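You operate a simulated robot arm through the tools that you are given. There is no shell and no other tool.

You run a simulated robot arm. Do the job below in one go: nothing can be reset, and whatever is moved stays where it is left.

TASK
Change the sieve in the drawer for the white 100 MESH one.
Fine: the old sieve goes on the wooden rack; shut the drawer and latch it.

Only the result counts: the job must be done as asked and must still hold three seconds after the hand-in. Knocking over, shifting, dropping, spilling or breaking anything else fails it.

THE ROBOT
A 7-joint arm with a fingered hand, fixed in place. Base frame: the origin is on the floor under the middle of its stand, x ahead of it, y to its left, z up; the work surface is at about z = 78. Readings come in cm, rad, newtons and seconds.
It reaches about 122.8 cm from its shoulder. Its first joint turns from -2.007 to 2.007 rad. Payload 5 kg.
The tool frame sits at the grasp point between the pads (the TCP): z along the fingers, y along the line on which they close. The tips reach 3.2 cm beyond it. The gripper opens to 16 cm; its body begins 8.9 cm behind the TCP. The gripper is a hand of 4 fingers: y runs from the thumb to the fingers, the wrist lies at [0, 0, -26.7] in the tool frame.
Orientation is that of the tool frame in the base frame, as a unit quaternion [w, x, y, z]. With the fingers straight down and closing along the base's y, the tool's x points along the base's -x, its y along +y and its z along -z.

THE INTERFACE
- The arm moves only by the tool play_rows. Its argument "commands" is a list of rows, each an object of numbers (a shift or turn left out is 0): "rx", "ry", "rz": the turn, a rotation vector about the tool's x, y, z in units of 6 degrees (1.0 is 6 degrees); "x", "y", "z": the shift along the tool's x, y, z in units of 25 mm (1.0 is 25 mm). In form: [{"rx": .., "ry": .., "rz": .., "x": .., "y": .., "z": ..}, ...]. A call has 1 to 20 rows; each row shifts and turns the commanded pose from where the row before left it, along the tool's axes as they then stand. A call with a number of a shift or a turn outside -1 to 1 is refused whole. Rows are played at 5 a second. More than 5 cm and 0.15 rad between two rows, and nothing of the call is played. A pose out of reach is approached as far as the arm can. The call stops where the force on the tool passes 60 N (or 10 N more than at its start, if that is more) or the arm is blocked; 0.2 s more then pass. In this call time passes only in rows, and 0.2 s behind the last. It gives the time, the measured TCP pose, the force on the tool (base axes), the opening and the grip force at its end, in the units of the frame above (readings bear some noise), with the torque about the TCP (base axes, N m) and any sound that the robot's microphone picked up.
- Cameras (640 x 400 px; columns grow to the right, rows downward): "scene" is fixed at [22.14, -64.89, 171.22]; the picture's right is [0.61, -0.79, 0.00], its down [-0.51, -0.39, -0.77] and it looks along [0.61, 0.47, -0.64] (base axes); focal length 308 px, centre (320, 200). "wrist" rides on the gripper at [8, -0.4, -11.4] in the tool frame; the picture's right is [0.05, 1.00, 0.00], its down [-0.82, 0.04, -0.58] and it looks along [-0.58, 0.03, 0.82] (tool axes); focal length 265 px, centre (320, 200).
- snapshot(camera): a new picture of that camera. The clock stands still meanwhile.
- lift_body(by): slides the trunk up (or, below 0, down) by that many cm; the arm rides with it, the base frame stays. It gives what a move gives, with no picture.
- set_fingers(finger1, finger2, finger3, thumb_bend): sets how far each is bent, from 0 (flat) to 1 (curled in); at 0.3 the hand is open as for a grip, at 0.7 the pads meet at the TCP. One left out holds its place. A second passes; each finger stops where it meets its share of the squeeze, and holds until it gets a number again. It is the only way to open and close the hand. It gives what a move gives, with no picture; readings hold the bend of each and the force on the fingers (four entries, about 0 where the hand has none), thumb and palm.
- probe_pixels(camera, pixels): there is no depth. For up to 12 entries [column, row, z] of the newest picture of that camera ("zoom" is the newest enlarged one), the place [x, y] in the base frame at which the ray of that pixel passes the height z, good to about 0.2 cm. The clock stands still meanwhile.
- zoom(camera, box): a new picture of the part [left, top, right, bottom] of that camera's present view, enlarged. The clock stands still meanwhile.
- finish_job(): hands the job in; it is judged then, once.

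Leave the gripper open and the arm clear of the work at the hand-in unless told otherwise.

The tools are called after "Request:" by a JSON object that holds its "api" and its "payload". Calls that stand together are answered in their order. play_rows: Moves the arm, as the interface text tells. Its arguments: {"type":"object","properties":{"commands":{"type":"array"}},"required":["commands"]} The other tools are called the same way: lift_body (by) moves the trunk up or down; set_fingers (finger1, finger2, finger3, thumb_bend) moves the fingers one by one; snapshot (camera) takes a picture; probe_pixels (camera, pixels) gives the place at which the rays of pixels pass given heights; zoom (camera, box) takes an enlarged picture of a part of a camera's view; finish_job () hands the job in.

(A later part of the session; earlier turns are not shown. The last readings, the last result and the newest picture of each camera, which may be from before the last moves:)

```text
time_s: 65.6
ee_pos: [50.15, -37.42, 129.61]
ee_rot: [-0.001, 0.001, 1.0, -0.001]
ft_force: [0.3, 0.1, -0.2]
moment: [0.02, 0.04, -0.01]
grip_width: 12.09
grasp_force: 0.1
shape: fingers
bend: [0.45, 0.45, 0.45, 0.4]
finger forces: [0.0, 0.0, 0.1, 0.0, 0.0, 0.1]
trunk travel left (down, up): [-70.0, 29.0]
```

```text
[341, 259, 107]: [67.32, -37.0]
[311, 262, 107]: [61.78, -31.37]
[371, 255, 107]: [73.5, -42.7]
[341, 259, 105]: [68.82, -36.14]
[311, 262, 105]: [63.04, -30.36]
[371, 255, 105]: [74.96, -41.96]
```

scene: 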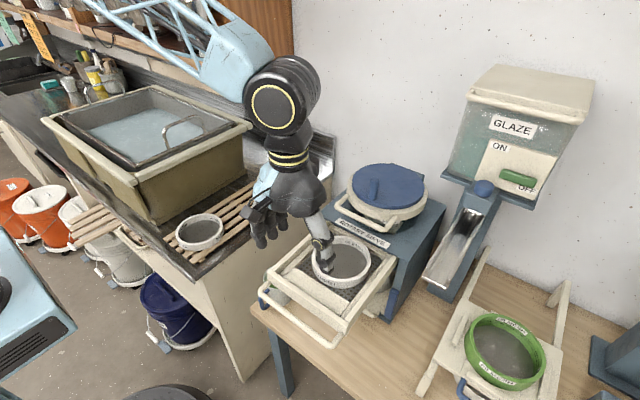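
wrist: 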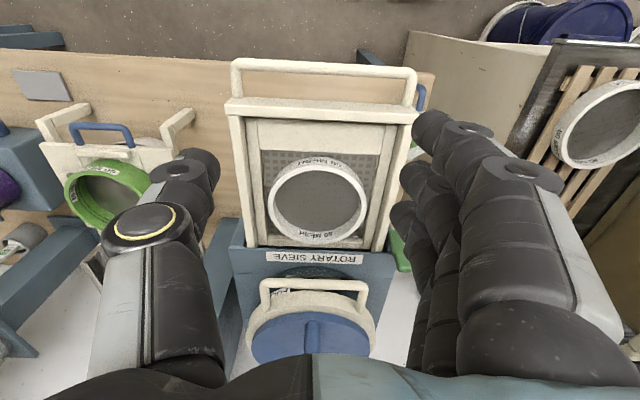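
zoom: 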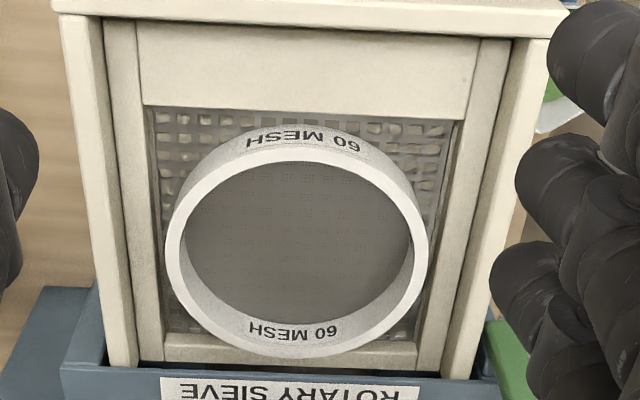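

The ring's top rim is near z≈105, Ø≈16.4, centre about (68.5, -37), with ~2 cm of free space around it. I'll see how wide the hand opens below bend 0.3, to span the whole ring.

Request:
{"api": "set_fingers", "payload": {"finger1": 0.15, "finger2": 0.15, "finger3": 0.15, "thumb_bend": 0.15}}

Request:
{"api": "snapshot", "payload": {"camera": "wrist"}}

Request:
{"api": "zoom", "payload": {"camera": "scene", "box": [220, 150, 420, 300]}}

```text
time_s: 66.6
ee_pos: [50.1, -37.39, 129.51]
ee_rot: [0.0, 0.0, 1.0, 0.0]
ft_force: [-0.3, -0.2, -0.1]
moment: [0.0, -0.04, 0.0]
grip_width: 20.19
grasp_force: 0.0
shape: fingers
bend: [0.15, 0.15, 0.15, 0.15]
finger forces: [0.0, 0.0, 0.1, 0.0, 0.0, 0.0]
trunk travel left (down, up): [-70.0, 29.0]
```

```text
taken
```

wrist: 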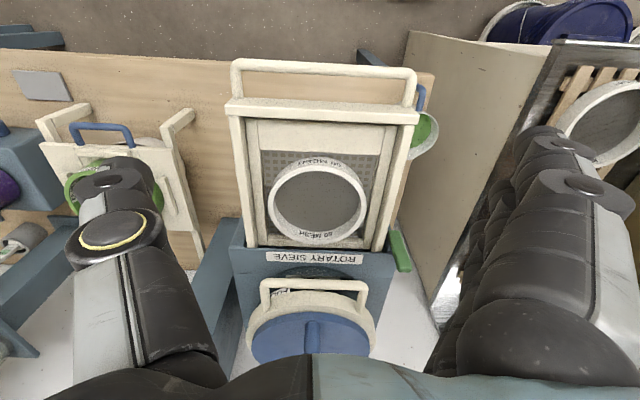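

```text
2.67 times, centred on (320, 225) of scene
```

zoom: 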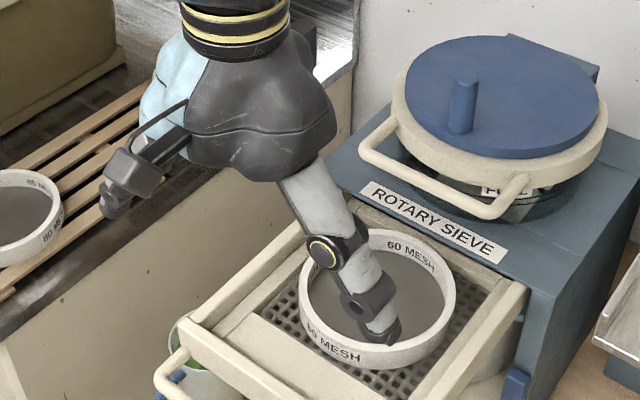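

Width is 20.2 cm at bend 0.15, so a full-diameter grip is possible if there's clearance. I need better geometry; I'll shift the camera 8 cm forward for a second viewpoint.

Request:
{"api": "play_rows", "payload": {"commands": [{"x": -0.8}, {"x": -0.8}, {"x": -0.8}, {"x": -0.8}]}}

Request:
{"api": "snapshot", "payload": {"camera": "wrist"}}

Request:
{"api": "zoom", "payload": {"camera": "wrist", "box": [220, 60, 420, 185]}}

```text
time_s: 67.6
ee_pos: [57.97, -37.35, 129.79]
ee_rot: [0.0, 0.0, 1.0, 0.0]
ft_force: [-1.1, 0.2, -0.3]
moment: [0.0, 0.02, 0.0]
grip_width: 20.2
grasp_force: 0.0
shape: fingers
bend: [0.15, 0.15, 0.15, 0.15]
finger forces: [0.0, 0.1, 0.0, 0.0, 0.0, 0.0]
trunk travel left (down, up): [-70.0, 29.0]
```

```text
taken
```

wrist: 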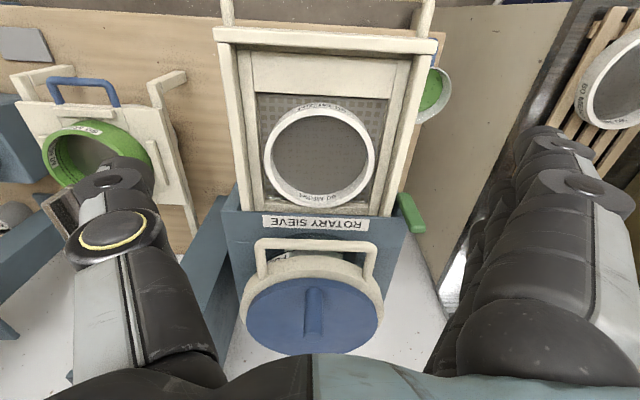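

```text
3.20 times, centred on (320, 122) of wrist
```

zoom: 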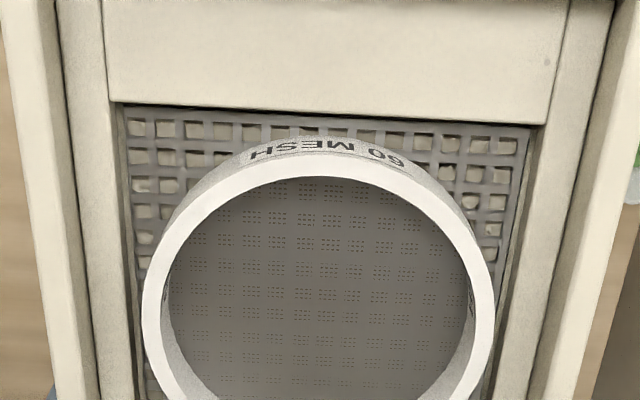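

Request:
{"api": "zoom", "payload": {"camera": "wrist", "box": [224, 95, 416, 215]}}

Request:
{"api": "zoom", "payload": {"camera": "wrist", "box": [256, 175, 384, 255]}}

Request:
{"api": "zoom", "payload": {"camera": "scene", "box": [320, 235, 400, 295]}}

```text
3.33 times, centred on (320, 155) of wrist
```

zoom: 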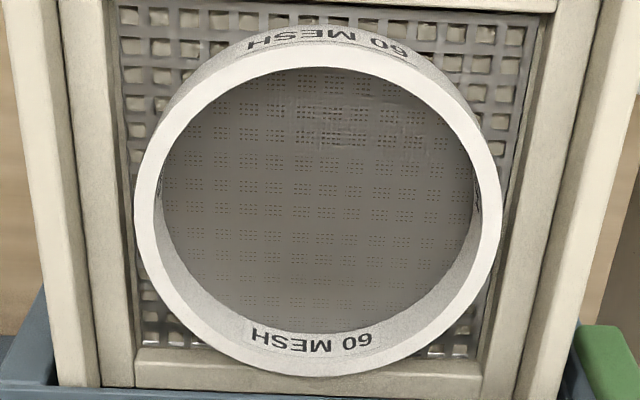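

```text
5.00 times, centred on (320, 215) of wrist
```

zoom: 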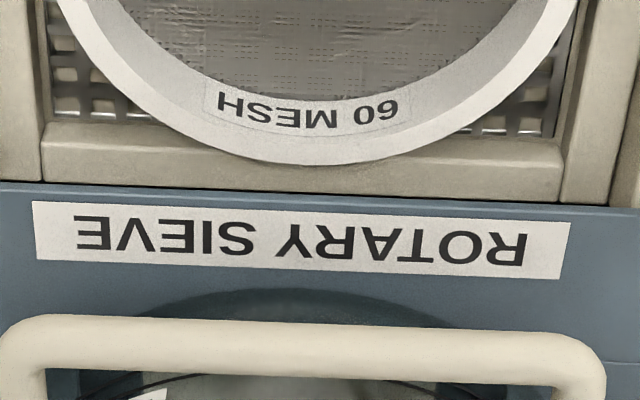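

```text
6.67 times, centred on (360, 265) of scene
```

zoom: 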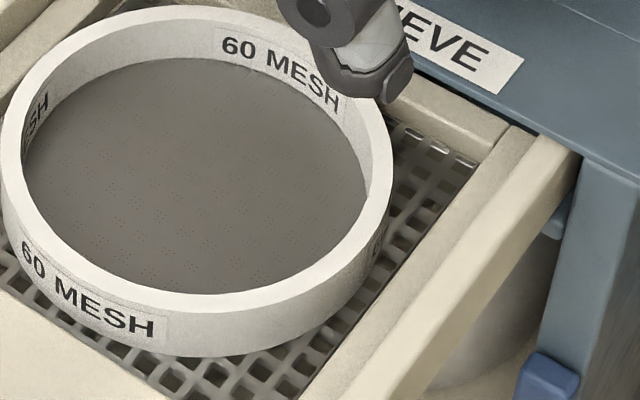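

Two-view geometry says rim z≈106.8, Ø≈15.9, centre (68.0,-37.0), and the ring sits in a ~17.5 cm square recess with the frame top near 104.8. Now I need the height of the drawer's outer side rails.

Request:
{"api": "zoom", "payload": {"camera": "scene", "box": [270, 215, 334, 285]}}

Request:
{"api": "zoom", "payload": {"camera": "scene", "box": [340, 245, 412, 325]}}

Request:
{"api": "zoom", "payload": {"camera": "wrist", "box": [360, 100, 440, 220]}}

```text
5.71 times, centred on (302, 250) of scene
```

zoom: 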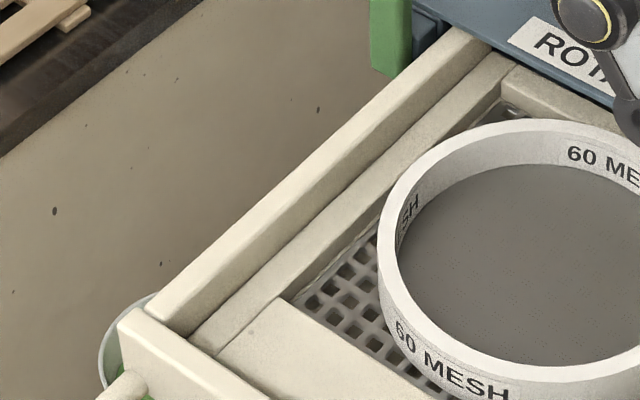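

```text
5.00 times, centred on (376, 285) of scene
```

zoom: 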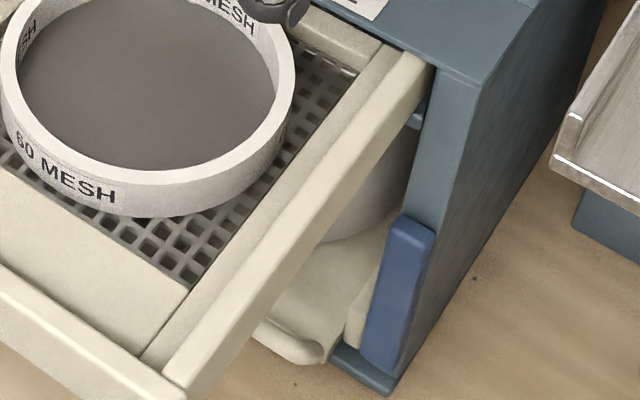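

```text
3.33 times, centred on (400, 160) of wrist
```

zoom: 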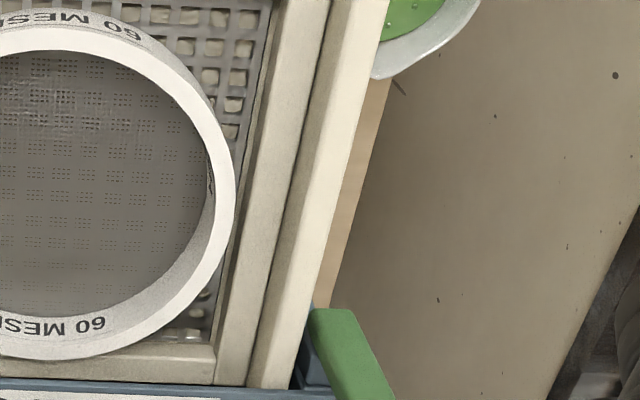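

The outer rails stand about as high as the rim, leaving only ~2 cm beside the ring, so a straight sideways grip won't fit. Turning the hand 36° puts the thumb at rear-right and the fingers at front-left, where there's room. I'll curl finger3, set a slightly-wider-than-ring opening, and yaw.

Request:
{"api": "set_fingers", "payload": {"finger1": 0.2, "finger2": 0.2, "finger3": 1.0, "thumb_bend": 0.22}}

Request:
{"api": "play_rows", "payload": {"commands": [{"rz": -1}, {"rz": -1}, {"rz": -1}, {"rz": -1}, {"rz": -1}, {"rz": -1}]}}

Request:
{"api": "snapshot", "payload": {"camera": "wrist"}}

Request:
{"api": "zoom", "payload": {"camera": "scene", "box": [240, 130, 420, 310]}}

```text
time_s: 68.6
ee_pos: [58.03, -37.47, 129.75]
ee_rot: [0.0, 0.0, 1.0, 0.0]
ft_force: [-0.4, 0.8, -1.3]
moment: [0.02, -0.03, 0.01]
grip_width: 19.4
grasp_force: 0.1
shape: fingers
bend: [0.2, 0.2, 1.0, 0.22]
finger forces: [0.0, 0.0, 0.0, 0.1, 0.0, 0.0]
trunk travel left (down, up): [-70.0, 29.0]
```

```text
time_s: 70.0
ee_pos: [57.88, -37.75, 129.82]
ee_rot: [0.0, -0.31, 0.951, 0.0]
ft_force: [0.1, 0.1, 0.0]
moment: [0.03, 0.01, 0.04]
grip_width: 19.4
grasp_force: 0.0
shape: fingers
bend: [0.2, 0.2, 1.0, 0.22]
finger forces: [0.0, 0.0, 0.0, 0.1, 0.0, 0.0]
trunk travel left (down, up): [-70.0, 29.0]
```

```text
taken
```

wrist: 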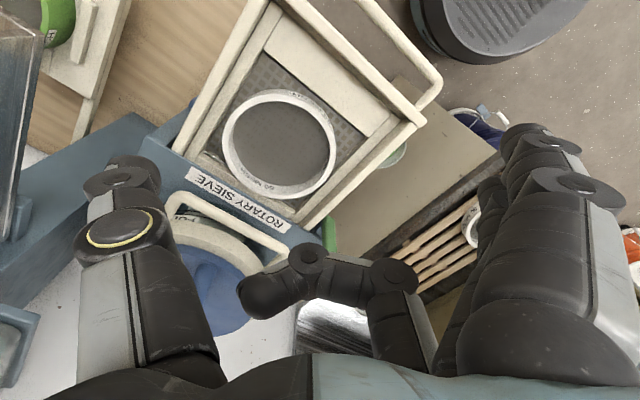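

```text
2.22 times, centred on (330, 220) of scene
```

zoom: 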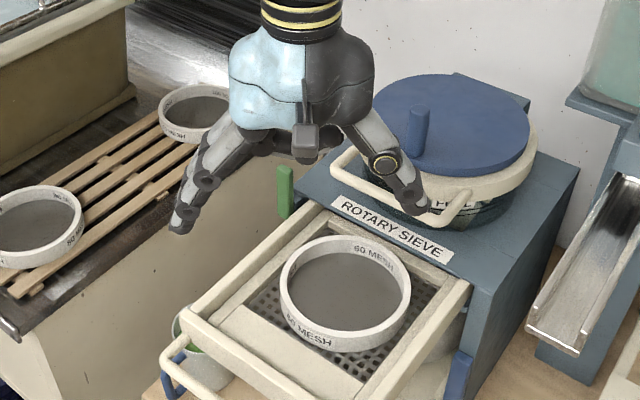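

Orientation as planned: thumb toward the machine at right-rear, fingers front-left. I'll re-measure the ring centre in this view (rim ellipse centre ≈(278,143)) before moving over it.

Request:
{"api": "zoom", "payload": {"camera": "wrist", "box": [208, 80, 352, 205]}}

Request:
{"api": "probe_pixels", "payload": {"camera": "wrist", "pixels": [[222, 143, 106.8], [335, 146, 106.8], [278, 91, 106.8], [278, 199, 106.8], [278, 143, 106.8]]}}

```text
3.20 times, centred on (280, 142) of wrist
```

zoom: 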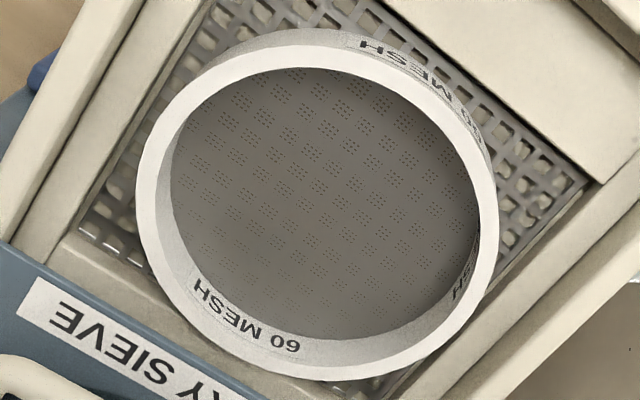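

```text
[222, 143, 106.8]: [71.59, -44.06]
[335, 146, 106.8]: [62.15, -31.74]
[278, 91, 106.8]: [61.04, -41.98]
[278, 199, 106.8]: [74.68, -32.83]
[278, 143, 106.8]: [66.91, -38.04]
```

Ring centre is about (67.95,-37.1), its rear edge just under the machine's lip, and the hopper handle limits my thumb. There's ~1.5 cm of free recess in front of the ring, so I'll first slide the ring forward about 1.3 cm using one fingertip inside its front wall. Setting the single-finger pose.

Request:
{"api": "set_fingers", "payload": {"finger1": 1.0, "finger2": 0.55, "finger3": 1.0}}

Request:
{"api": "set_fingers", "payload": {"thumb_bend": 0.9}}

Request:
{"api": "zoom", "payload": {"camera": "scene", "box": [240, 130, 400, 290]}}

Request:
{"api": "snapshot", "payload": {"camera": "wrist"}}

```text
time_s: 71.0
ee_pos: [57.96, -37.72, 129.84]
ee_rot: [0.0, -0.309, 0.951, 0.0]
ft_force: [0.3, 0.2, 0.1]
moment: [-0.02, -0.02, -0.01]
grip_width: 8.28
grasp_force: 0.1
shape: fingers
bend: [1.0, 0.55, 1.0, 0.22]
finger forces: [0.0, 0.1, 0.0, 0.0, 0.1, 0.0]
trunk travel left (down, up): [-70.0, 29.0]
```

```text
time_s: 72.0
ee_pos: [57.89, -37.6, 129.79]
ee_rot: [0.0, -0.309, 0.951, 0.0]
ft_force: [-0.3, 0.0, -0.2]
moment: [-0.02, 0.0, -0.02]
grip_width: 4.78
grasp_force: 0.0
shape: fingers
bend: [1.0, 0.55, 1.0, 0.9]
finger forces: [0.0, 0.0, 0.1, 0.0, 0.1, 0.0]
trunk travel left (down, up): [-70.0, 29.0]
```

```text
2.50 times, centred on (320, 210) of scene
```

zoom: 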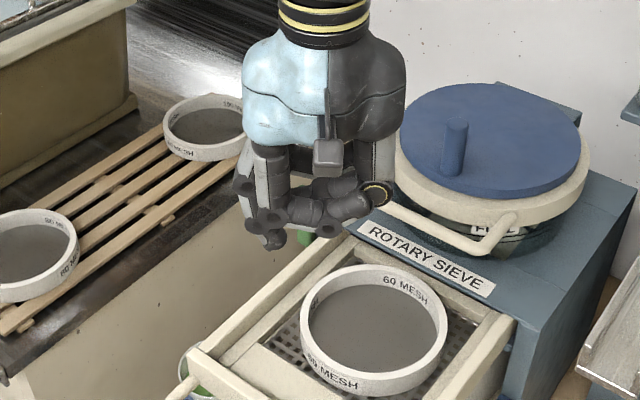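

```text
taken
```

wrist: 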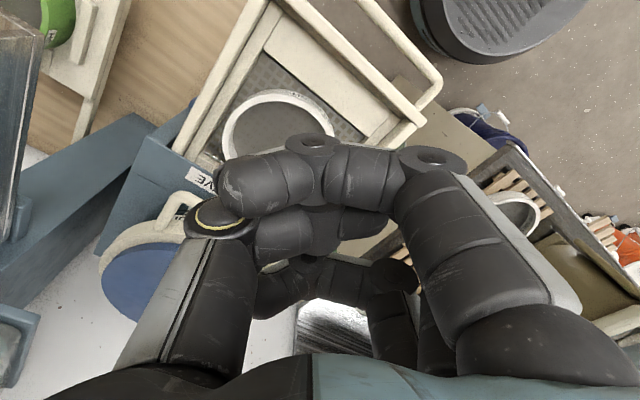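

Fingertip position matches prediction. Moving over the ring's front inner area and descending to about z=112, then checking.

Request:
{"api": "play_rows", "payload": {"commands": [{"x": -0.55, "y": -0.83}, {"x": -0.55, "y": -0.83}, {"x": -0.55, "y": -0.83}, {"z": 1}, {"z": 1}, {"z": 1}, {"z": 1}, {"z": 1}, {"z": 1}, {"z": 0.8}]}}

Request:
{"api": "zoom", "payload": {"camera": "scene", "box": [260, 170, 420, 310]}}

Request:
{"api": "snapshot", "payload": {"camera": "wrist"}}

```text
time_s: 74.2
ee_pos: [64.92, -40.37, 112.7]
ee_rot: [0.0, -0.308, 0.951, 0.0]
ft_force: [1.1, -0.4, -0.4]
moment: [0.01, 0.0, 0.0]
grip_width: 4.78
grasp_force: 0.1
shape: fingers
bend: [1.0, 0.55, 1.0, 0.9]
finger forces: [0.0, 0.0, 0.1, 0.0, 0.1, 0.1]
trunk travel left (down, up): [-70.0, 29.0]
```

```text
2.86 times, centred on (340, 240) of scene
```

zoom: 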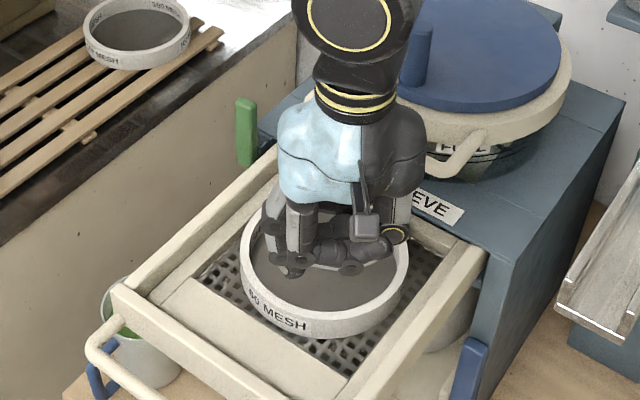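

```text
taken
```

wrist: 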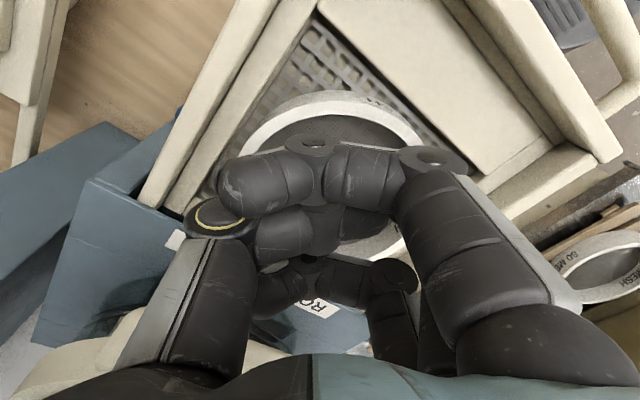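

The tip is above the ring's interior near the front wall. Descending 3.3 cm (tip ~0.9 cm below the rim, well above the mesh) then dragging 2 cm toward me.

Request:
{"api": "play_rows", "payload": {"commands": [{"z": 0.44}, {"z": 0.44}, {"z": 0.44}]}}

Request:
{"api": "zoom", "payload": {"camera": "scene", "box": [300, 220, 400, 300]}}

```text
time_s: 75.0
ee_pos: [64.9, -40.2, 109.38]
ee_rot: [-0.001, -0.309, 0.951, 0.0]
ft_force: [-0.5, 0.0, -0.1]
moment: [0.02, 0.0, -0.02]
grip_width: 4.81
grasp_force: 0.1
shape: fingers
bend: [1.0, 0.55, 1.0, 0.9]
finger forces: [0.2, 0.0, 0.0, 0.1, 0.1, 0.1]
trunk travel left (down, up): [-70.0, 29.0]
```

```text
5.00 times, centred on (350, 260) of scene
```

zoom: 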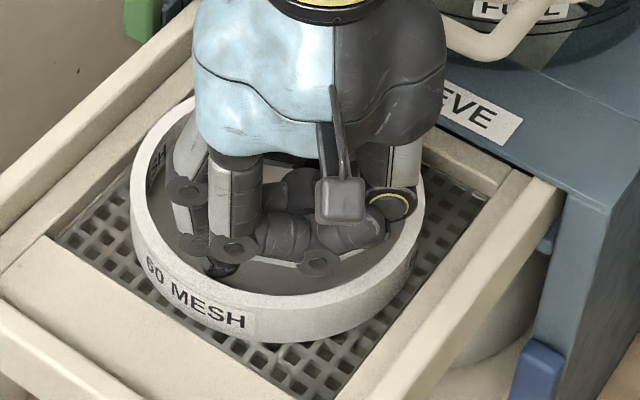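

No contact yet and the tip is inside the ring. Dragging toward -x.

Request:
{"api": "play_rows", "payload": {"commands": [{"x": 0.166, "y": 0.121}, {"x": 0.166, "y": 0.121}, {"x": 0.166, "y": 0.121}, {"x": 0.166, "y": 0.121}]}}

Request:
{"api": "zoom", "payload": {"camera": "scene", "box": [300, 220, 400, 300]}}

```text
time_s: 76.0
ee_pos: [63.06, -40.31, 109.46]
ee_rot: [0.0, -0.309, 0.951, -0.002]
ft_force: [4.3, 1.0, 2.4]
moment: [0.09, -0.01, -0.19]
grip_width: 4.81
grasp_force: 2.3
shape: fingers
bend: [1.0, 0.57, 1.0, 0.9]
finger forces: [0.1, 4.6, 0.0, 0.0, 0.1, 0.0]
trunk travel left (down, up): [-70.0, 29.0]
```

```text
5.00 times, centred on (350, 260) of scene
```

zoom: 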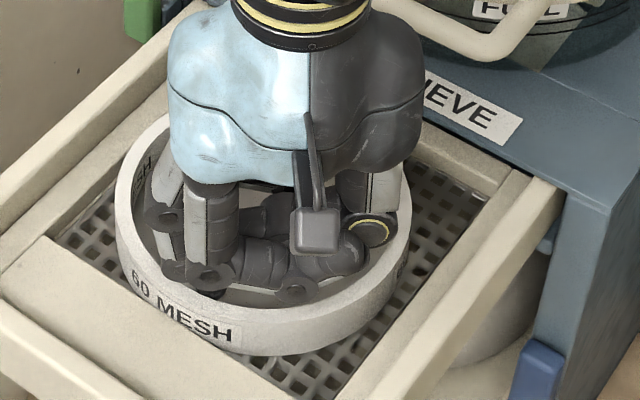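

The ring slid forward about 0.9 cm (4.6 N). Another 0.5 cm.

Request:
{"api": "play_rows", "payload": {"commands": [{"x": 0.08, "y": 0.06}, {"x": 0.08, "y": 0.06}]}}

Request:
{"api": "zoom", "payload": {"camera": "scene", "box": [300, 220, 400, 300]}}

```text
time_s: 76.6
ee_pos: [62.46, -40.21, 109.33]
ee_rot: [0.0, -0.309, 0.951, 0.0]
ft_force: [9.8, 1.2, 8.5]
moment: [0.32, 0.04, -0.36]
grip_width: 4.81
grasp_force: 6.7
shape: fingers
bend: [1.0, 0.58, 1.0, 0.9]
finger forces: [0.0, 12.9, 0.0, 0.1, 0.1, 0.0]
trunk travel left (down, up): [-70.0, 29.0]
```

```text
5.00 times, centred on (350, 260) of scene
```

zoom: 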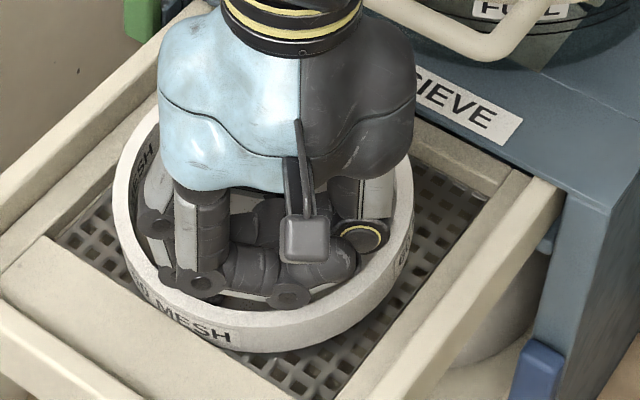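

Force is rising (12.9 N), so the ring has likely reached a locating edge. I'll release by moving back 0.8 cm, rise, and re-measure the ring.

Request:
{"api": "play_rows", "payload": {"commands": [{"x": -0.13, "y": -0.097}, {"x": -0.13, "y": -0.097}, {"z": -1}, {"z": -1}, {"z": -1}, {"z": -1}, {"z": -1}, {"z": -1}, {"z": -1}, {"z": -1}, {"x": 0.6, "y": 0.8}, {"x": 0.6, "y": 0.8}]}}

Request:
{"api": "set_fingers", "payload": {"thumb_bend": 0.2}}

Request:
{"api": "set_fingers", "payload": {"finger1": 0.2, "finger2": 0.2}}

Request:
{"api": "snapshot", "payload": {"camera": "wrist"}}

```text
time_s: 79.2
ee_pos: [58.41, -38.67, 129.45]
ee_rot: [-0.001, -0.308, 0.951, -0.001]
ft_force: [0.5, 0.7, 0.4]
moment: [0.01, -0.02, 0.02]
grip_width: 4.8
grasp_force: 0.0
shape: fingers
bend: [1.0, 0.55, 1.0, 0.9]
finger forces: [0.0, 0.1, 0.0, 0.1, 0.0, 0.0]
trunk travel left (down, up): [-70.0, 29.0]
```

```text
time_s: 80.2
ee_pos: [58.3, -38.91, 129.38]
ee_rot: [-0.001, -0.309, 0.951, 0.0]
ft_force: [0.0, -0.3, -0.4]
moment: [0.0, -0.01, 0.03]
grip_width: 8.33
grasp_force: 0.1
shape: fingers
bend: [1.0, 0.55, 1.0, 0.2]
finger forces: [0.0, 0.1, 0.0, 0.0, 0.1, 0.0]
trunk travel left (down, up): [-70.0, 29.0]
```

```text
time_s: 81.2
ee_pos: [58.38, -38.76, 129.34]
ee_rot: [0.0, -0.309, 0.951, 0.0]
ft_force: [-1.3, -0.1, -0.2]
moment: [0.02, -0.03, 0.01]
grip_width: 19.36
grasp_force: 0.0
shape: fingers
bend: [0.2, 0.2, 1.0, 0.2]
finger forces: [0.0, 0.1, 0.1, 0.0, 0.1, 0.0]
trunk travel left (down, up): [-70.0, 29.0]
```

```text
taken
```

wrist: 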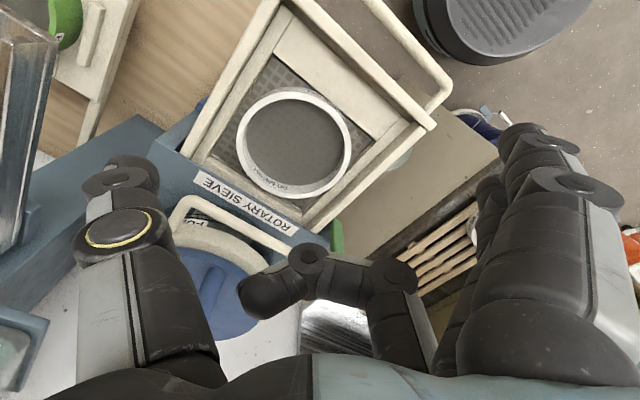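

Request:
{"api": "zoom", "payload": {"camera": "wrist", "box": [222, 80, 366, 205]}}

Request:
{"api": "probe_pixels", "payload": {"camera": "wrist", "pixels": [[294, 90, 106.8], [294, 197, 106.8], [237, 143, 106.8], [351, 143, 106.8]]}}

```text
3.20 times, centred on (294, 142) of wrist
```

zoom: 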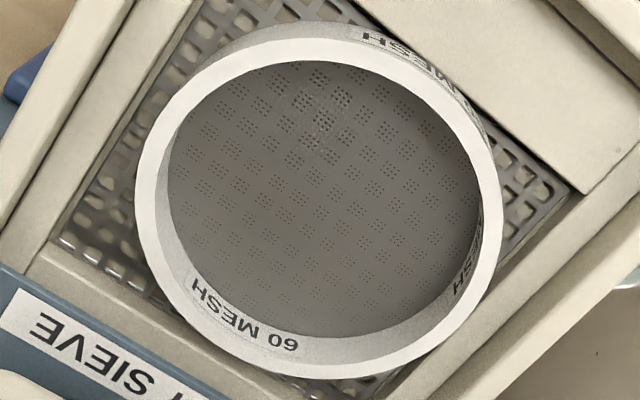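

```text
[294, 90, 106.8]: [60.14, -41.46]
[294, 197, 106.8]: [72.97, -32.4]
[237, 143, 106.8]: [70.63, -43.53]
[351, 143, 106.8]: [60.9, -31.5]
```

The ring now centres at about (66.8,-36.85), clear of the lip. Setting a slightly-wider opening (0.25) and moving over it, 1.5 cm short in x, descending to TCP z≈113.8 to pass the hopper handle safely.

Request:
{"api": "set_fingers", "payload": {"finger1": 0.25, "finger2": 0.25, "thumb_bend": 0.25}}

Request:
{"api": "play_rows", "payload": {"commands": [{"x": -0.72, "y": -0.2525}, {"x": -0.72, "y": -0.2525}, {"x": -0.72, "y": -0.2525}, {"x": -0.72, "y": -0.2525}, {"z": 0.886}, {"z": 0.886}, {"z": 0.886}, {"z": 0.886}, {"z": 0.886}, {"z": 0.886}, {"z": 0.886}]}}

Request:
{"api": "snapshot", "payload": {"camera": "wrist"}}

Request:
{"api": "zoom", "payload": {"camera": "scene", "box": [270, 180, 410, 300]}}

```text
time_s: 82.2
ee_pos: [58.45, -38.81, 129.52]
ee_rot: [0.0, -0.309, 0.951, 0.0]
ft_force: [0.7, -0.1, -0.6]
moment: [0.0, 0.04, 0.0]
grip_width: 18.41
grasp_force: 0.1
shape: fingers
bend: [0.25, 0.25, 1.0, 0.25]
finger forces: [0.0, 0.0, 0.1, 0.0, 0.0, 0.0]
trunk travel left (down, up): [-70.0, 29.0]
```

```text
time_s: 84.6
ee_pos: [65.61, -36.75, 114.0]
ee_rot: [0.0, -0.309, 0.951, 0.0]
ft_force: [0.2, 0.0, 0.2]
moment: [0.04, 0.04, 0.04]
grip_width: 18.39
grasp_force: 0.1
shape: fingers
bend: [0.25, 0.25, 1.0, 0.25]
finger forces: [0.0, 0.0, 0.1, 0.1, 0.0, 0.0]
trunk travel left (down, up): [-70.0, 29.0]
```

```text
taken
```

wrist: 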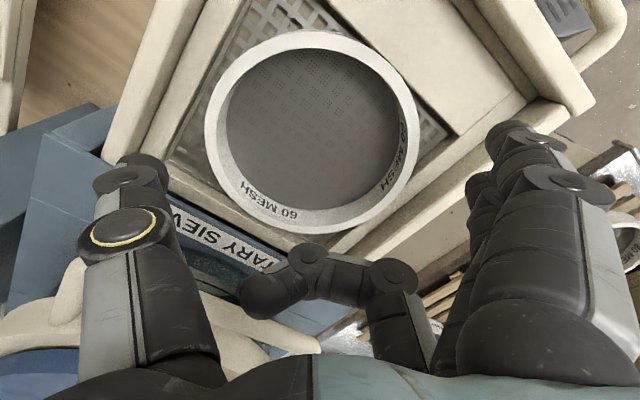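

```text
3.33 times, centred on (340, 240) of scene
```

zoom: 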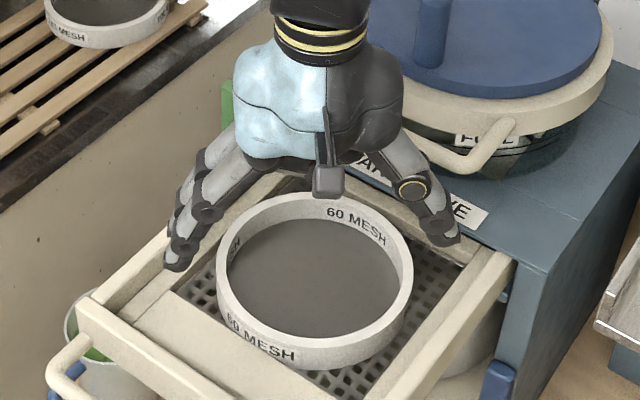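

The ring is between the digits, but I need to refine the alignment. Probing the rim's extreme points in this close view.

Request:
{"api": "zoom", "payload": {"camera": "wrist", "box": [190, 15, 430, 240]}}

Request:
{"api": "probe_pixels", "payload": {"camera": "wrist", "pixels": [[312, 32, 106.8], [312, 233, 106.8], [204, 130, 106.8], [418, 130, 106.8], [312, 32, 106], [312, 233, 106], [204, 130, 106], [418, 130, 106]]}}

```text
1.78 times, centred on (310, 128) of wrist
```

zoom: 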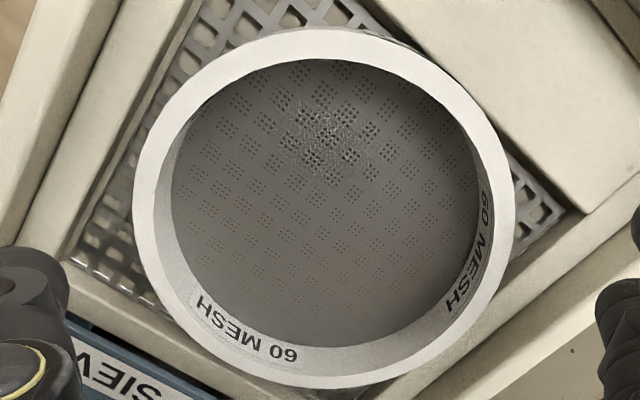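

```text
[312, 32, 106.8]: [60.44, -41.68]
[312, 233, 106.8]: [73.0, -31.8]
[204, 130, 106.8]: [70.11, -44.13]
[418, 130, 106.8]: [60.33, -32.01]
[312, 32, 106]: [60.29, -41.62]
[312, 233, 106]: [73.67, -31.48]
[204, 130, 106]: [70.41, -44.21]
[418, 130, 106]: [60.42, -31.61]
```

Ring centre confirmed (66.75,-36.78), Ø16.0. I'll descend here 3.5 cm first (thumb passing the hopper handle), check, then finish.

Request:
{"api": "play_rows", "payload": {"commands": [{"z": 0.47}, {"z": 0.47}, {"z": 0.47}]}}

Request:
{"api": "snapshot", "payload": {"camera": "wrist"}}

Request:
{"api": "zoom", "payload": {"camera": "scene", "box": [270, 190, 410, 310]}}

```text
time_s: 85.4
ee_pos: [65.66, -36.63, 110.37]
ee_rot: [0.0, -0.309, 0.951, -0.001]
ft_force: [-0.2, 0.1, -0.4]
moment: [-0.01, -0.01, 0.01]
grip_width: 18.42
grasp_force: 0.1
shape: fingers
bend: [0.25, 0.25, 1.0, 0.25]
finger forces: [0.0, 0.0, 0.0, 0.0, 0.0, 0.0]
trunk travel left (down, up): [-70.0, 29.0]
```

```text
taken
```

wrist: 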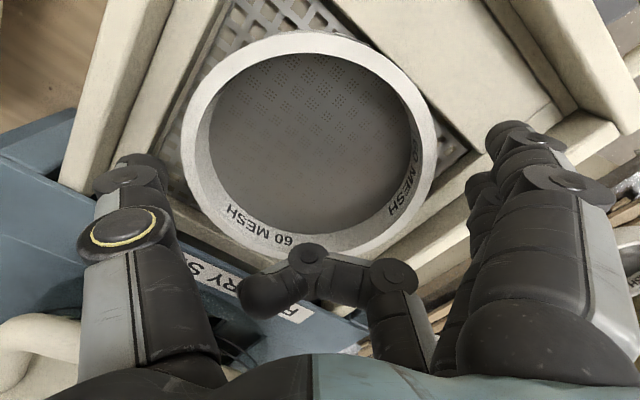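

```text
3.33 times, centred on (340, 250) of scene
```

zoom: 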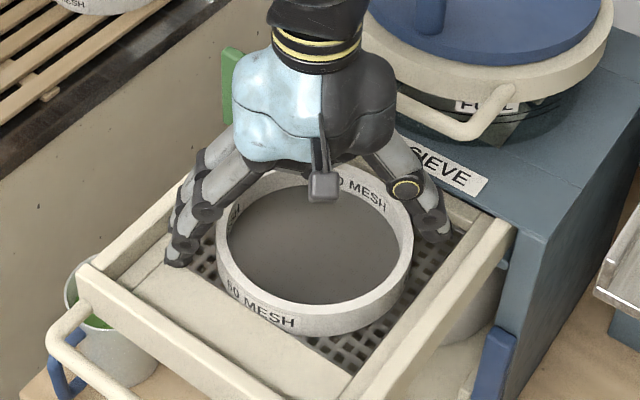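

Clear on all sides. Descending another 1.8 cm in small steps.

Request:
{"api": "play_rows", "payload": {"commands": [{"z": 0.24}, {"z": 0.24}, {"z": 0.24}]}}

Request:
{"api": "snapshot", "payload": {"camera": "wrist"}}

Request:
{"api": "zoom", "payload": {"camera": "scene", "box": [285, 210, 395, 300]}}

```text
time_s: 86.2
ee_pos: [65.68, -36.71, 108.72]
ee_rot: [0.0, -0.31, 0.951, 0.0]
ft_force: [0.2, -0.3, -0.2]
moment: [0.0, -0.01, 0.01]
grip_width: 18.4
grasp_force: 0.1
shape: fingers
bend: [0.25, 0.25, 1.0, 0.25]
finger forces: [0.1, 0.0, 0.0, 0.0, 0.0, 0.0]
trunk travel left (down, up): [-70.0, 29.0]
```

```text
taken
```

wrist: 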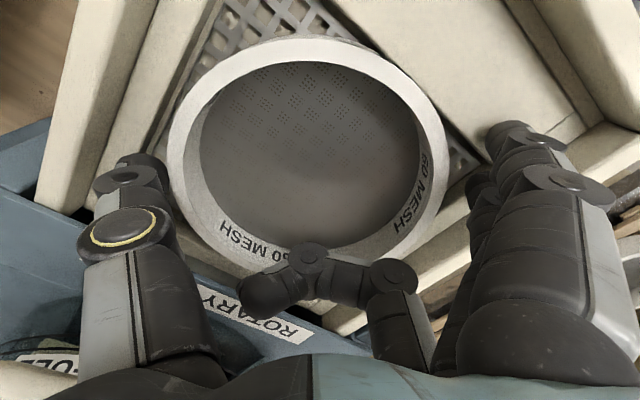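

```text
4.44 times, centred on (340, 255) of scene
```

zoom: 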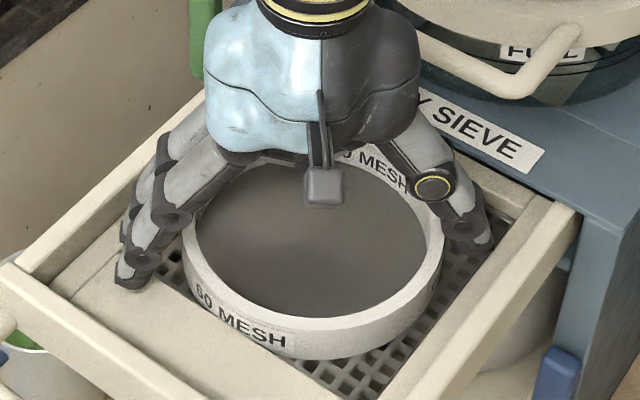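

No contact so far. Shifting the hand +1.3 cm in x to centre on the ring, lowering 0.2 cm, then closing gently.

Request:
{"api": "play_rows", "payload": {"commands": [{"x": -0.234, "y": -0.121}, {"x": -0.234, "y": -0.121, "z": 0.08}]}}

Request:
{"api": "set_fingers", "payload": {"finger1": 0.34, "finger2": 0.34, "thumb_bend": 0.34}}

Request:
{"api": "snapshot", "payload": {"camera": "wrist"}}

Request:
{"api": "zoom", "payload": {"camera": "scene", "box": [285, 210, 395, 300]}}

```text
time_s: 86.8
ee_pos: [66.97, -36.47, 108.66]
ee_rot: [0.0, -0.308, 0.951, 0.001]
ft_force: [0.1, 0.3, -0.1]
moment: [0.03, -0.01, 0.0]
grip_width: 18.42
grasp_force: 0.2
shape: fingers
bend: [0.25, 0.25, 1.0, 0.25]
finger forces: [0.0, 0.0, 0.0, 0.1, 0.1, 0.0]
trunk travel left (down, up): [-70.0, 29.0]
```

```text
time_s: 87.8
ee_pos: [66.9, -36.43, 108.64]
ee_rot: [0.0, -0.309, 0.951, -0.001]
ft_force: [1.8, -0.2, 12.9]
moment: [0.68, 0.93, -0.07]
grip_width: 16.28
grasp_force: 7.6
shape: fingers
bend: [0.31, 0.33, 1.0, 0.34]
finger forces: [11.6, 1.6, 0.0, 0.0, 1.0, 0.0]
trunk travel left (down, up): [-70.0, 29.0]
```

```text
taken
```

wrist: 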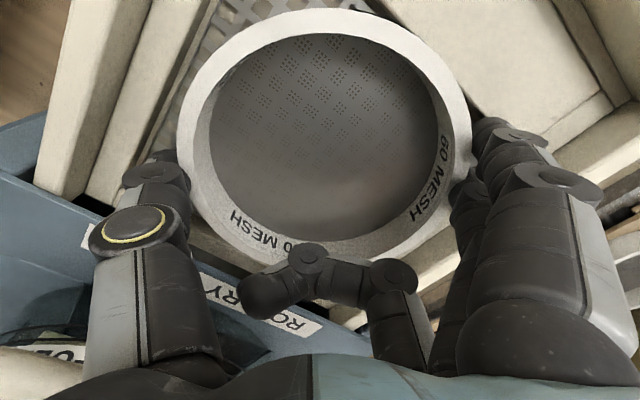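

```text
4.44 times, centred on (340, 255) of scene
```

zoom: 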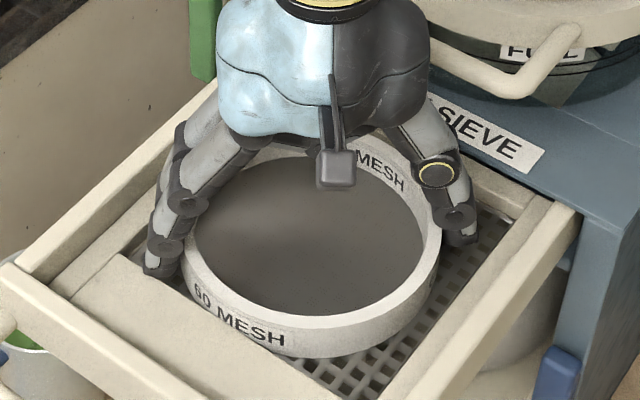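

Finger1 seems to be pressing on the front ledge (12.9 N upward on the tool). Raising 0.35 cm and re-checking forces.

Request:
{"api": "play_rows", "payload": {"commands": [{"z": -0.14}]}}

Request:
{"api": "set_fingers", "payload": {"finger1": 0.34, "finger2": 0.34, "thumb_bend": 0.34}}

```text
time_s: 88.2
ee_pos: [66.86, -36.49, 108.82]
ee_rot: [0.0, -0.31, 0.951, 0.0]
ft_force: [-0.5, 0.3, 1.1]
moment: [0.11, 0.12, -0.03]
grip_width: 15.95
grasp_force: 2.0
shape: fingers
bend: [0.33, 0.33, 1.0, 0.34]
finger forces: [1.4, 1.5, 0.0, 0.0, 1.4, 0.0]
trunk travel left (down, up): [-70.0, 29.0]
```

```text
time_s: 89.2
ee_pos: [66.98, -36.38, 108.79]
ee_rot: [-0.001, -0.309, 0.951, 0.001]
ft_force: [0.7, 0.7, -0.5]
moment: [0.04, 0.1, 0.0]
grip_width: 15.87
grasp_force: 1.8
shape: fingers
bend: [0.33, 0.33, 1.0, 0.34]
finger forces: [0.6, 1.2, 0.1, 0.0, 1.1, 0.1]
trunk travel left (down, up): [-70.0, 29.0]
```

Contact is now light and even (ring width 15.9 cm read). Squeezing more firmly.

Request:
{"api": "set_fingers", "payload": {"finger1": 0.45, "finger2": 0.45, "thumb_bend": 0.45}}

Request:
{"api": "snapshot", "payload": {"camera": "wrist"}}

Request:
{"api": "zoom", "payload": {"camera": "scene", "box": [285, 210, 395, 300]}}

```text
time_s: 90.2
ee_pos: [66.88, -36.4, 108.86]
ee_rot: [0.0, -0.309, 0.951, -0.001]
ft_force: [3.0, -1.8, 6.8]
moment: [0.17, 0.4, 0.1]
grip_width: 15.34
grasp_force: 20.9
shape: fingers
bend: [0.35, 0.33, 1.0, 0.4]
finger forces: [12.7, 10.2, 0.1, 0.1, 18.4, 0.1]
trunk travel left (down, up): [-70.0, 29.0]
```

```text
taken
```

wrist: 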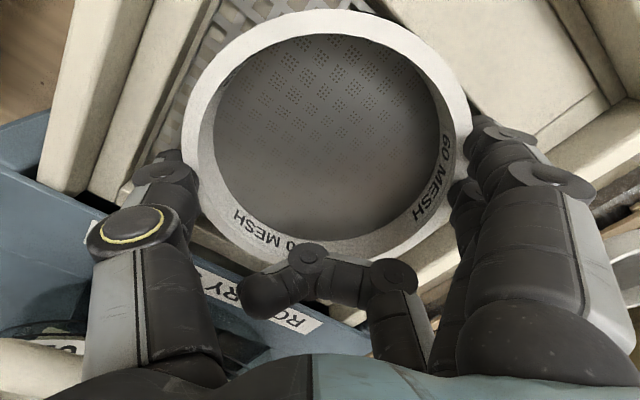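

```text
4.44 times, centred on (340, 255) of scene
```

zoom: 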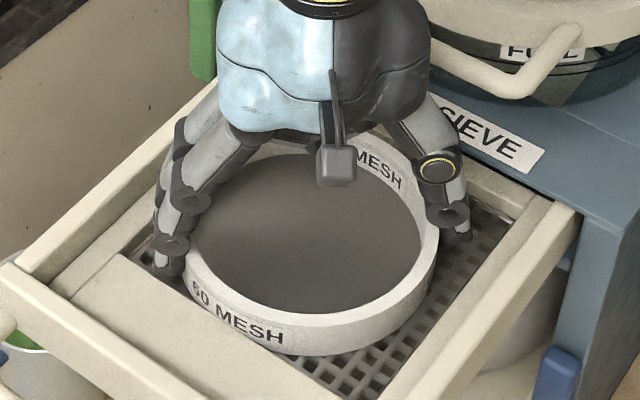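

Solid grip (about 20 N). Lifting 1 cm slowly and checking.

Request:
{"api": "play_rows", "payload": {"commands": [{"z": -0.2}, {"z": -0.2}]}}

Request:
{"api": "zoom", "payload": {"camera": "scene", "box": [285, 210, 395, 300]}}

```text
time_s: 90.8
ee_pos: [66.84, -36.46, 109.95]
ee_rot: [-0.001, -0.309, 0.951, 0.0]
ft_force: [1.2, 0.0, -1.4]
moment: [0.0, -0.09, -0.01]
grip_width: 15.31
grasp_force: 18.0
shape: fingers
bend: [0.35, 0.33, 1.0, 0.4]
finger forces: [8.3, 9.7, 0.0, 0.0, 17.6, 0.0]
trunk travel left (down, up): [-70.0, 29.0]
```

```text
4.44 times, centred on (340, 255) of scene
```

zoom: 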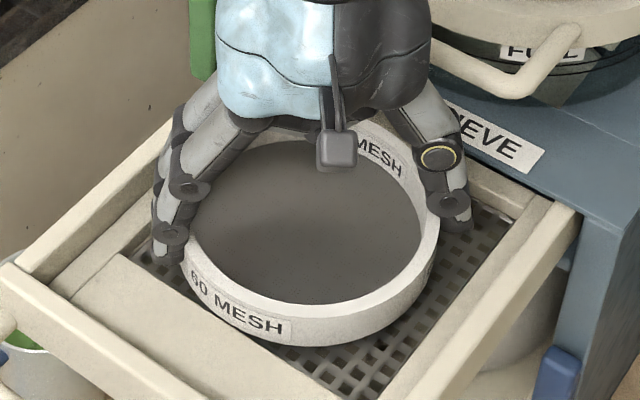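

The ring is lifting cleanly (weight ~1.5-2 N). I'll lift 3.5 cm more, then move 6 cm toward me to clear the hopper handle before rising.

Request:
{"api": "play_rows", "payload": {"commands": [{"z": -0.36}, {"z": -0.36}, {"z": -0.36}, {"z": -0.36}, {"x": 0.48, "y": 0.35}, {"x": 0.48, "y": 0.35}, {"x": 0.48, "y": 0.35}, {"x": 0.48, "y": 0.35}]}}

Request:
{"api": "snapshot", "payload": {"camera": "scene"}}

Request:
{"api": "snapshot", "payload": {"camera": "wrist"}}

```text
time_s: 92.6
ee_pos: [60.95, -36.52, 113.58]
ee_rot: [0.0, -0.309, 0.951, -0.001]
ft_force: [-0.6, -0.3, -1.7]
moment: [-0.02, -0.01, -0.03]
grip_width: 15.33
grasp_force: 18.3
shape: fingers
bend: [0.35, 0.33, 1.0, 0.4]
finger forces: [8.8, 10.1, 0.0, 0.0, 17.6, 0.1]
trunk travel left (down, up): [-70.0, 29.0]
```

```text
taken
```

scene: 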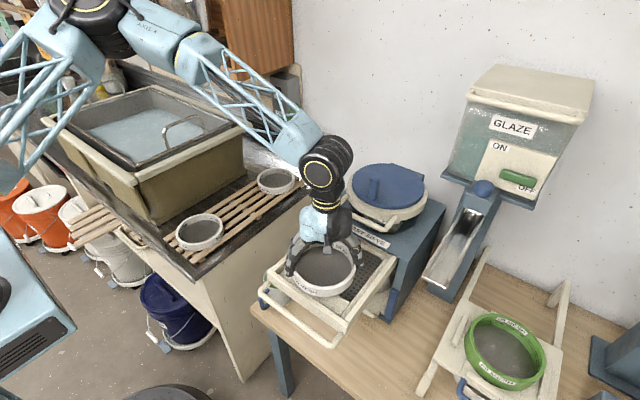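

```text
taken
```

wrist: 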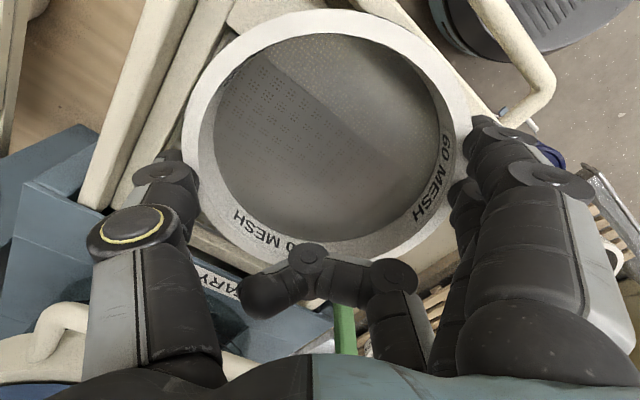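

The sieve is held level and clear. Before carrying it to the rack, I'll measure the rack and its two rings with zoomed scene views.

Request:
{"api": "zoom", "payload": {"camera": "scene", "box": [160, 195, 240, 265]}}

Request:
{"api": "zoom", "payload": {"camera": "scene", "box": [240, 155, 310, 210]}}

Request:
{"api": "zoom", "payload": {"camera": "scene", "box": [150, 160, 310, 280]}}

```text
5.71 times, centred on (200, 230) of scene
```

zoom: 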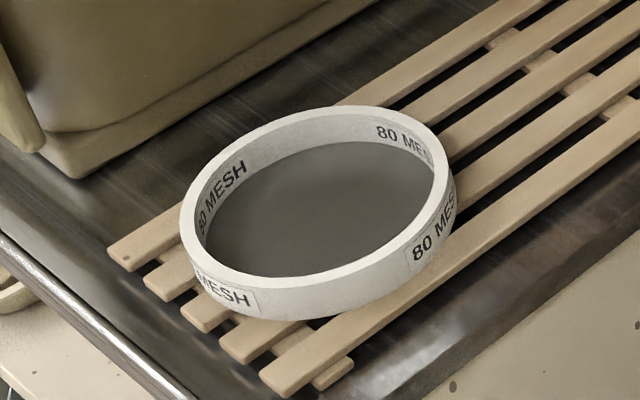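

```text
7.27 times, centred on (275, 182) of scene
```

zoom: 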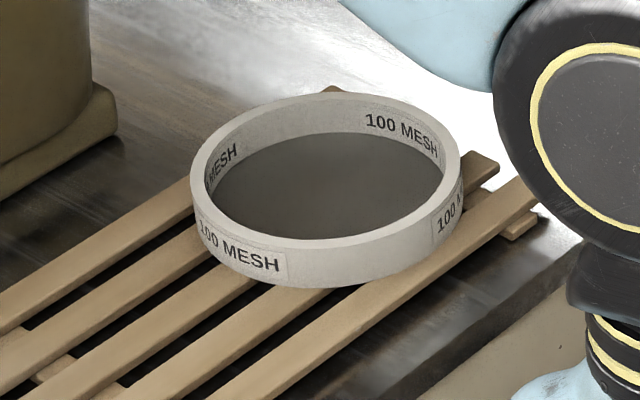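

```text
3.33 times, centred on (230, 220) of scene
```

zoom: 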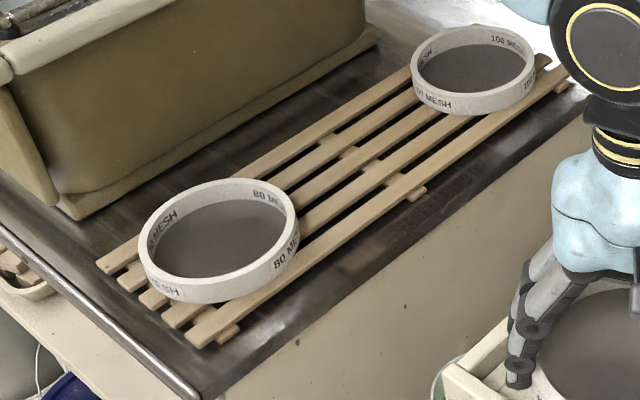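

Request:
{"api": "probe_pixels", "payload": {"camera": "scene", "pixels": [[175.5, 233.9, 90], [222.8, 224.4, 90], [202.6, 213.5, 90], [194.7, 245.8, 90], [175.5, 233.9, 95], [222.8, 224.4, 95], [202.6, 213.5, 95], [194.7, 245.8, 95]]}}

Request:
{"api": "probe_pixels", "payload": {"camera": "scene", "pixels": [[257.3, 179.9, 90], [294.3, 177.2, 90], [276.4, 167.1, 90], [273.6, 188.9, 90], [257.3, 179.9, 95], [294.3, 177.2, 95], [276.4, 167.1, 95], [273.6, 188.9, 95]]}}

Request:
{"api": "probe_pixels", "payload": {"camera": "scene", "pixels": [[198.5, 262.5, 88], [166, 236.5, 88], [311.0, 181.0, 88], [270, 165, 88], [247, 163, 85], [190, 280, 85]]}}

```text
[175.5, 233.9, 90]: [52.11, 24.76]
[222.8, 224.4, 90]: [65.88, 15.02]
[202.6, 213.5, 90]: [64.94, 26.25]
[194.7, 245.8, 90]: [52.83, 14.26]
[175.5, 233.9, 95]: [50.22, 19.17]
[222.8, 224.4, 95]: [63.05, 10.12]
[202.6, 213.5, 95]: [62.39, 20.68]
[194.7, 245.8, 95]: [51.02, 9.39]
```

```text
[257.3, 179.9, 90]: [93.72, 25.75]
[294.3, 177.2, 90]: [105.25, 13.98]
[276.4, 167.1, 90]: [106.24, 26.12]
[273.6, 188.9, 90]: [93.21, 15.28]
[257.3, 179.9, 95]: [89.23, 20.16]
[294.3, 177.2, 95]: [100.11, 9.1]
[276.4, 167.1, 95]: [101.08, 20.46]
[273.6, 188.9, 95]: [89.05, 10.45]
```

```text
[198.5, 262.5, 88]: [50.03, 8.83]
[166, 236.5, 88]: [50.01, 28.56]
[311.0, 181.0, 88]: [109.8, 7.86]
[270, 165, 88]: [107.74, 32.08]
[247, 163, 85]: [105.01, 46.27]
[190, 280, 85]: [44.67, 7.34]
```

Rack ring rims are at z≈94 (ring centres ≈(57.1,15.9) and (96.7,17.1)), so the free middle spot is ≈(77,16.5). I'll find where the held ring's centre sits relative to my TCP.

Request:
{"api": "probe_pixels", "payload": {"camera": "wrist", "pixels": [[326, 9, 111.6], [326, 262, 111.6], [181, 130, 111.6], [472, 130, 111.6]]}}

Request:
{"api": "zoom", "payload": {"camera": "wrist", "box": [160, 0, 490, 280]}}

Request:
{"api": "zoom", "payload": {"camera": "scene", "box": [270, 200, 380, 310]}}

```text
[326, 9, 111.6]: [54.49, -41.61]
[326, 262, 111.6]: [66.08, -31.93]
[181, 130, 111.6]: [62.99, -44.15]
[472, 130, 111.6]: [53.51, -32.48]
```

```text
1.43 times, centred on (325, 140) of wrist
```

zoom: 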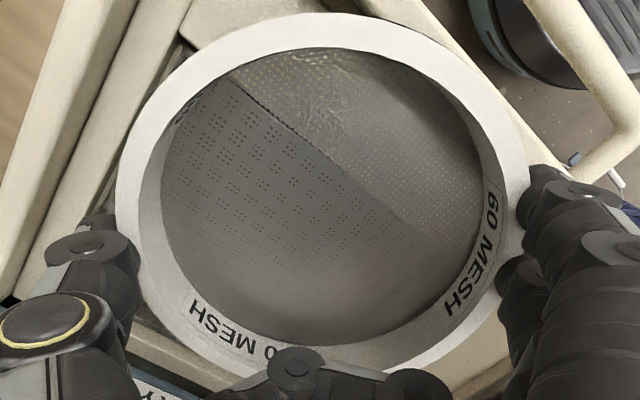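

```text
3.64 times, centred on (325, 255) of scene
```

zoom: 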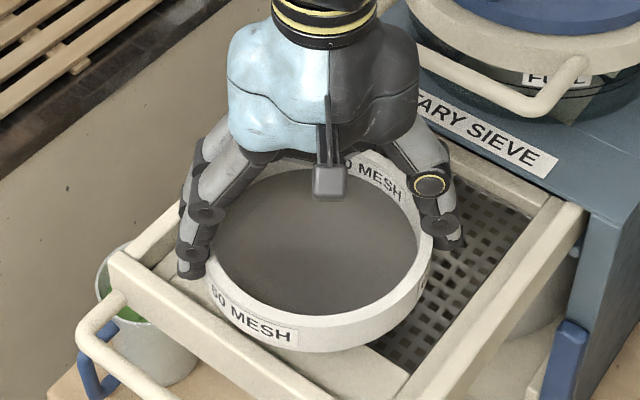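

The ring centre is within 0.4 cm of the TCP and its rim ~2.8 cm below. Rising 20 cm, then carrying it over to above (77,16.5).

Request:
{"api": "play_rows", "payload": {"commands": [{"z": -0.6}, {"z": -0.9}, {"z": -0.9}, {"z": -0.9}, {"z": -0.9}, {"z": -0.9}, {"z": -0.9}, {"z": -0.9}, {"z": -0.9}]}}

Request:
{"api": "play_rows", "payload": {"commands": [{"x": -0.5, "y": 0.38}, {"x": -0.9, "y": 0.68}, {"x": -0.9, "y": 0.68}, {"x": -0.9, "y": 0.68}, {"x": -0.9, "y": 0.68}, {"x": -0.9, "y": 0.68}, {"x": -0.9, "y": 0.68}, {"x": -0.9, "y": 0.68}, {"x": -0.9, "y": 0.68}, {"x": -0.9, "y": 0.68}]}}

Request:
{"api": "snapshot", "payload": {"camera": "scene"}}

```text
time_s: 94.6
ee_pos: [61.04, -36.39, 132.8]
ee_rot: [0.0, -0.31, 0.951, 0.0]
ft_force: [-0.1, -0.4, -0.3]
moment: [0.02, -0.02, 0.02]
grip_width: 15.29
grasp_force: 18.6
shape: fingers
bend: [0.35, 0.33, 1.0, 0.4]
finger forces: [8.6, 10.0, 0.1, 0.0, 17.6, 0.1]
trunk travel left (down, up): [-70.0, 29.0]
```

```text
time_s: 96.8
ee_pos: [68.77, -10.44, 132.92]
ee_rot: [-0.001, -0.309, 0.951, 0.001]
ft_force: [-0.2, 0.4, -1.2]
moment: [-0.05, 0.01, -0.02]
grip_width: 15.28
grasp_force: 18.0
shape: fingers
bend: [0.35, 0.33, 1.0, 0.4]
finger forces: [8.4, 10.1, 0.0, 0.0, 17.4, 0.0]
trunk travel left (down, up): [-70.0, 29.0]
```

```text
taken
```

scene: 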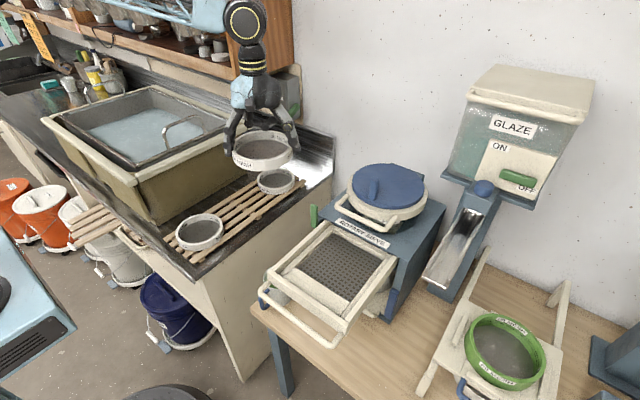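

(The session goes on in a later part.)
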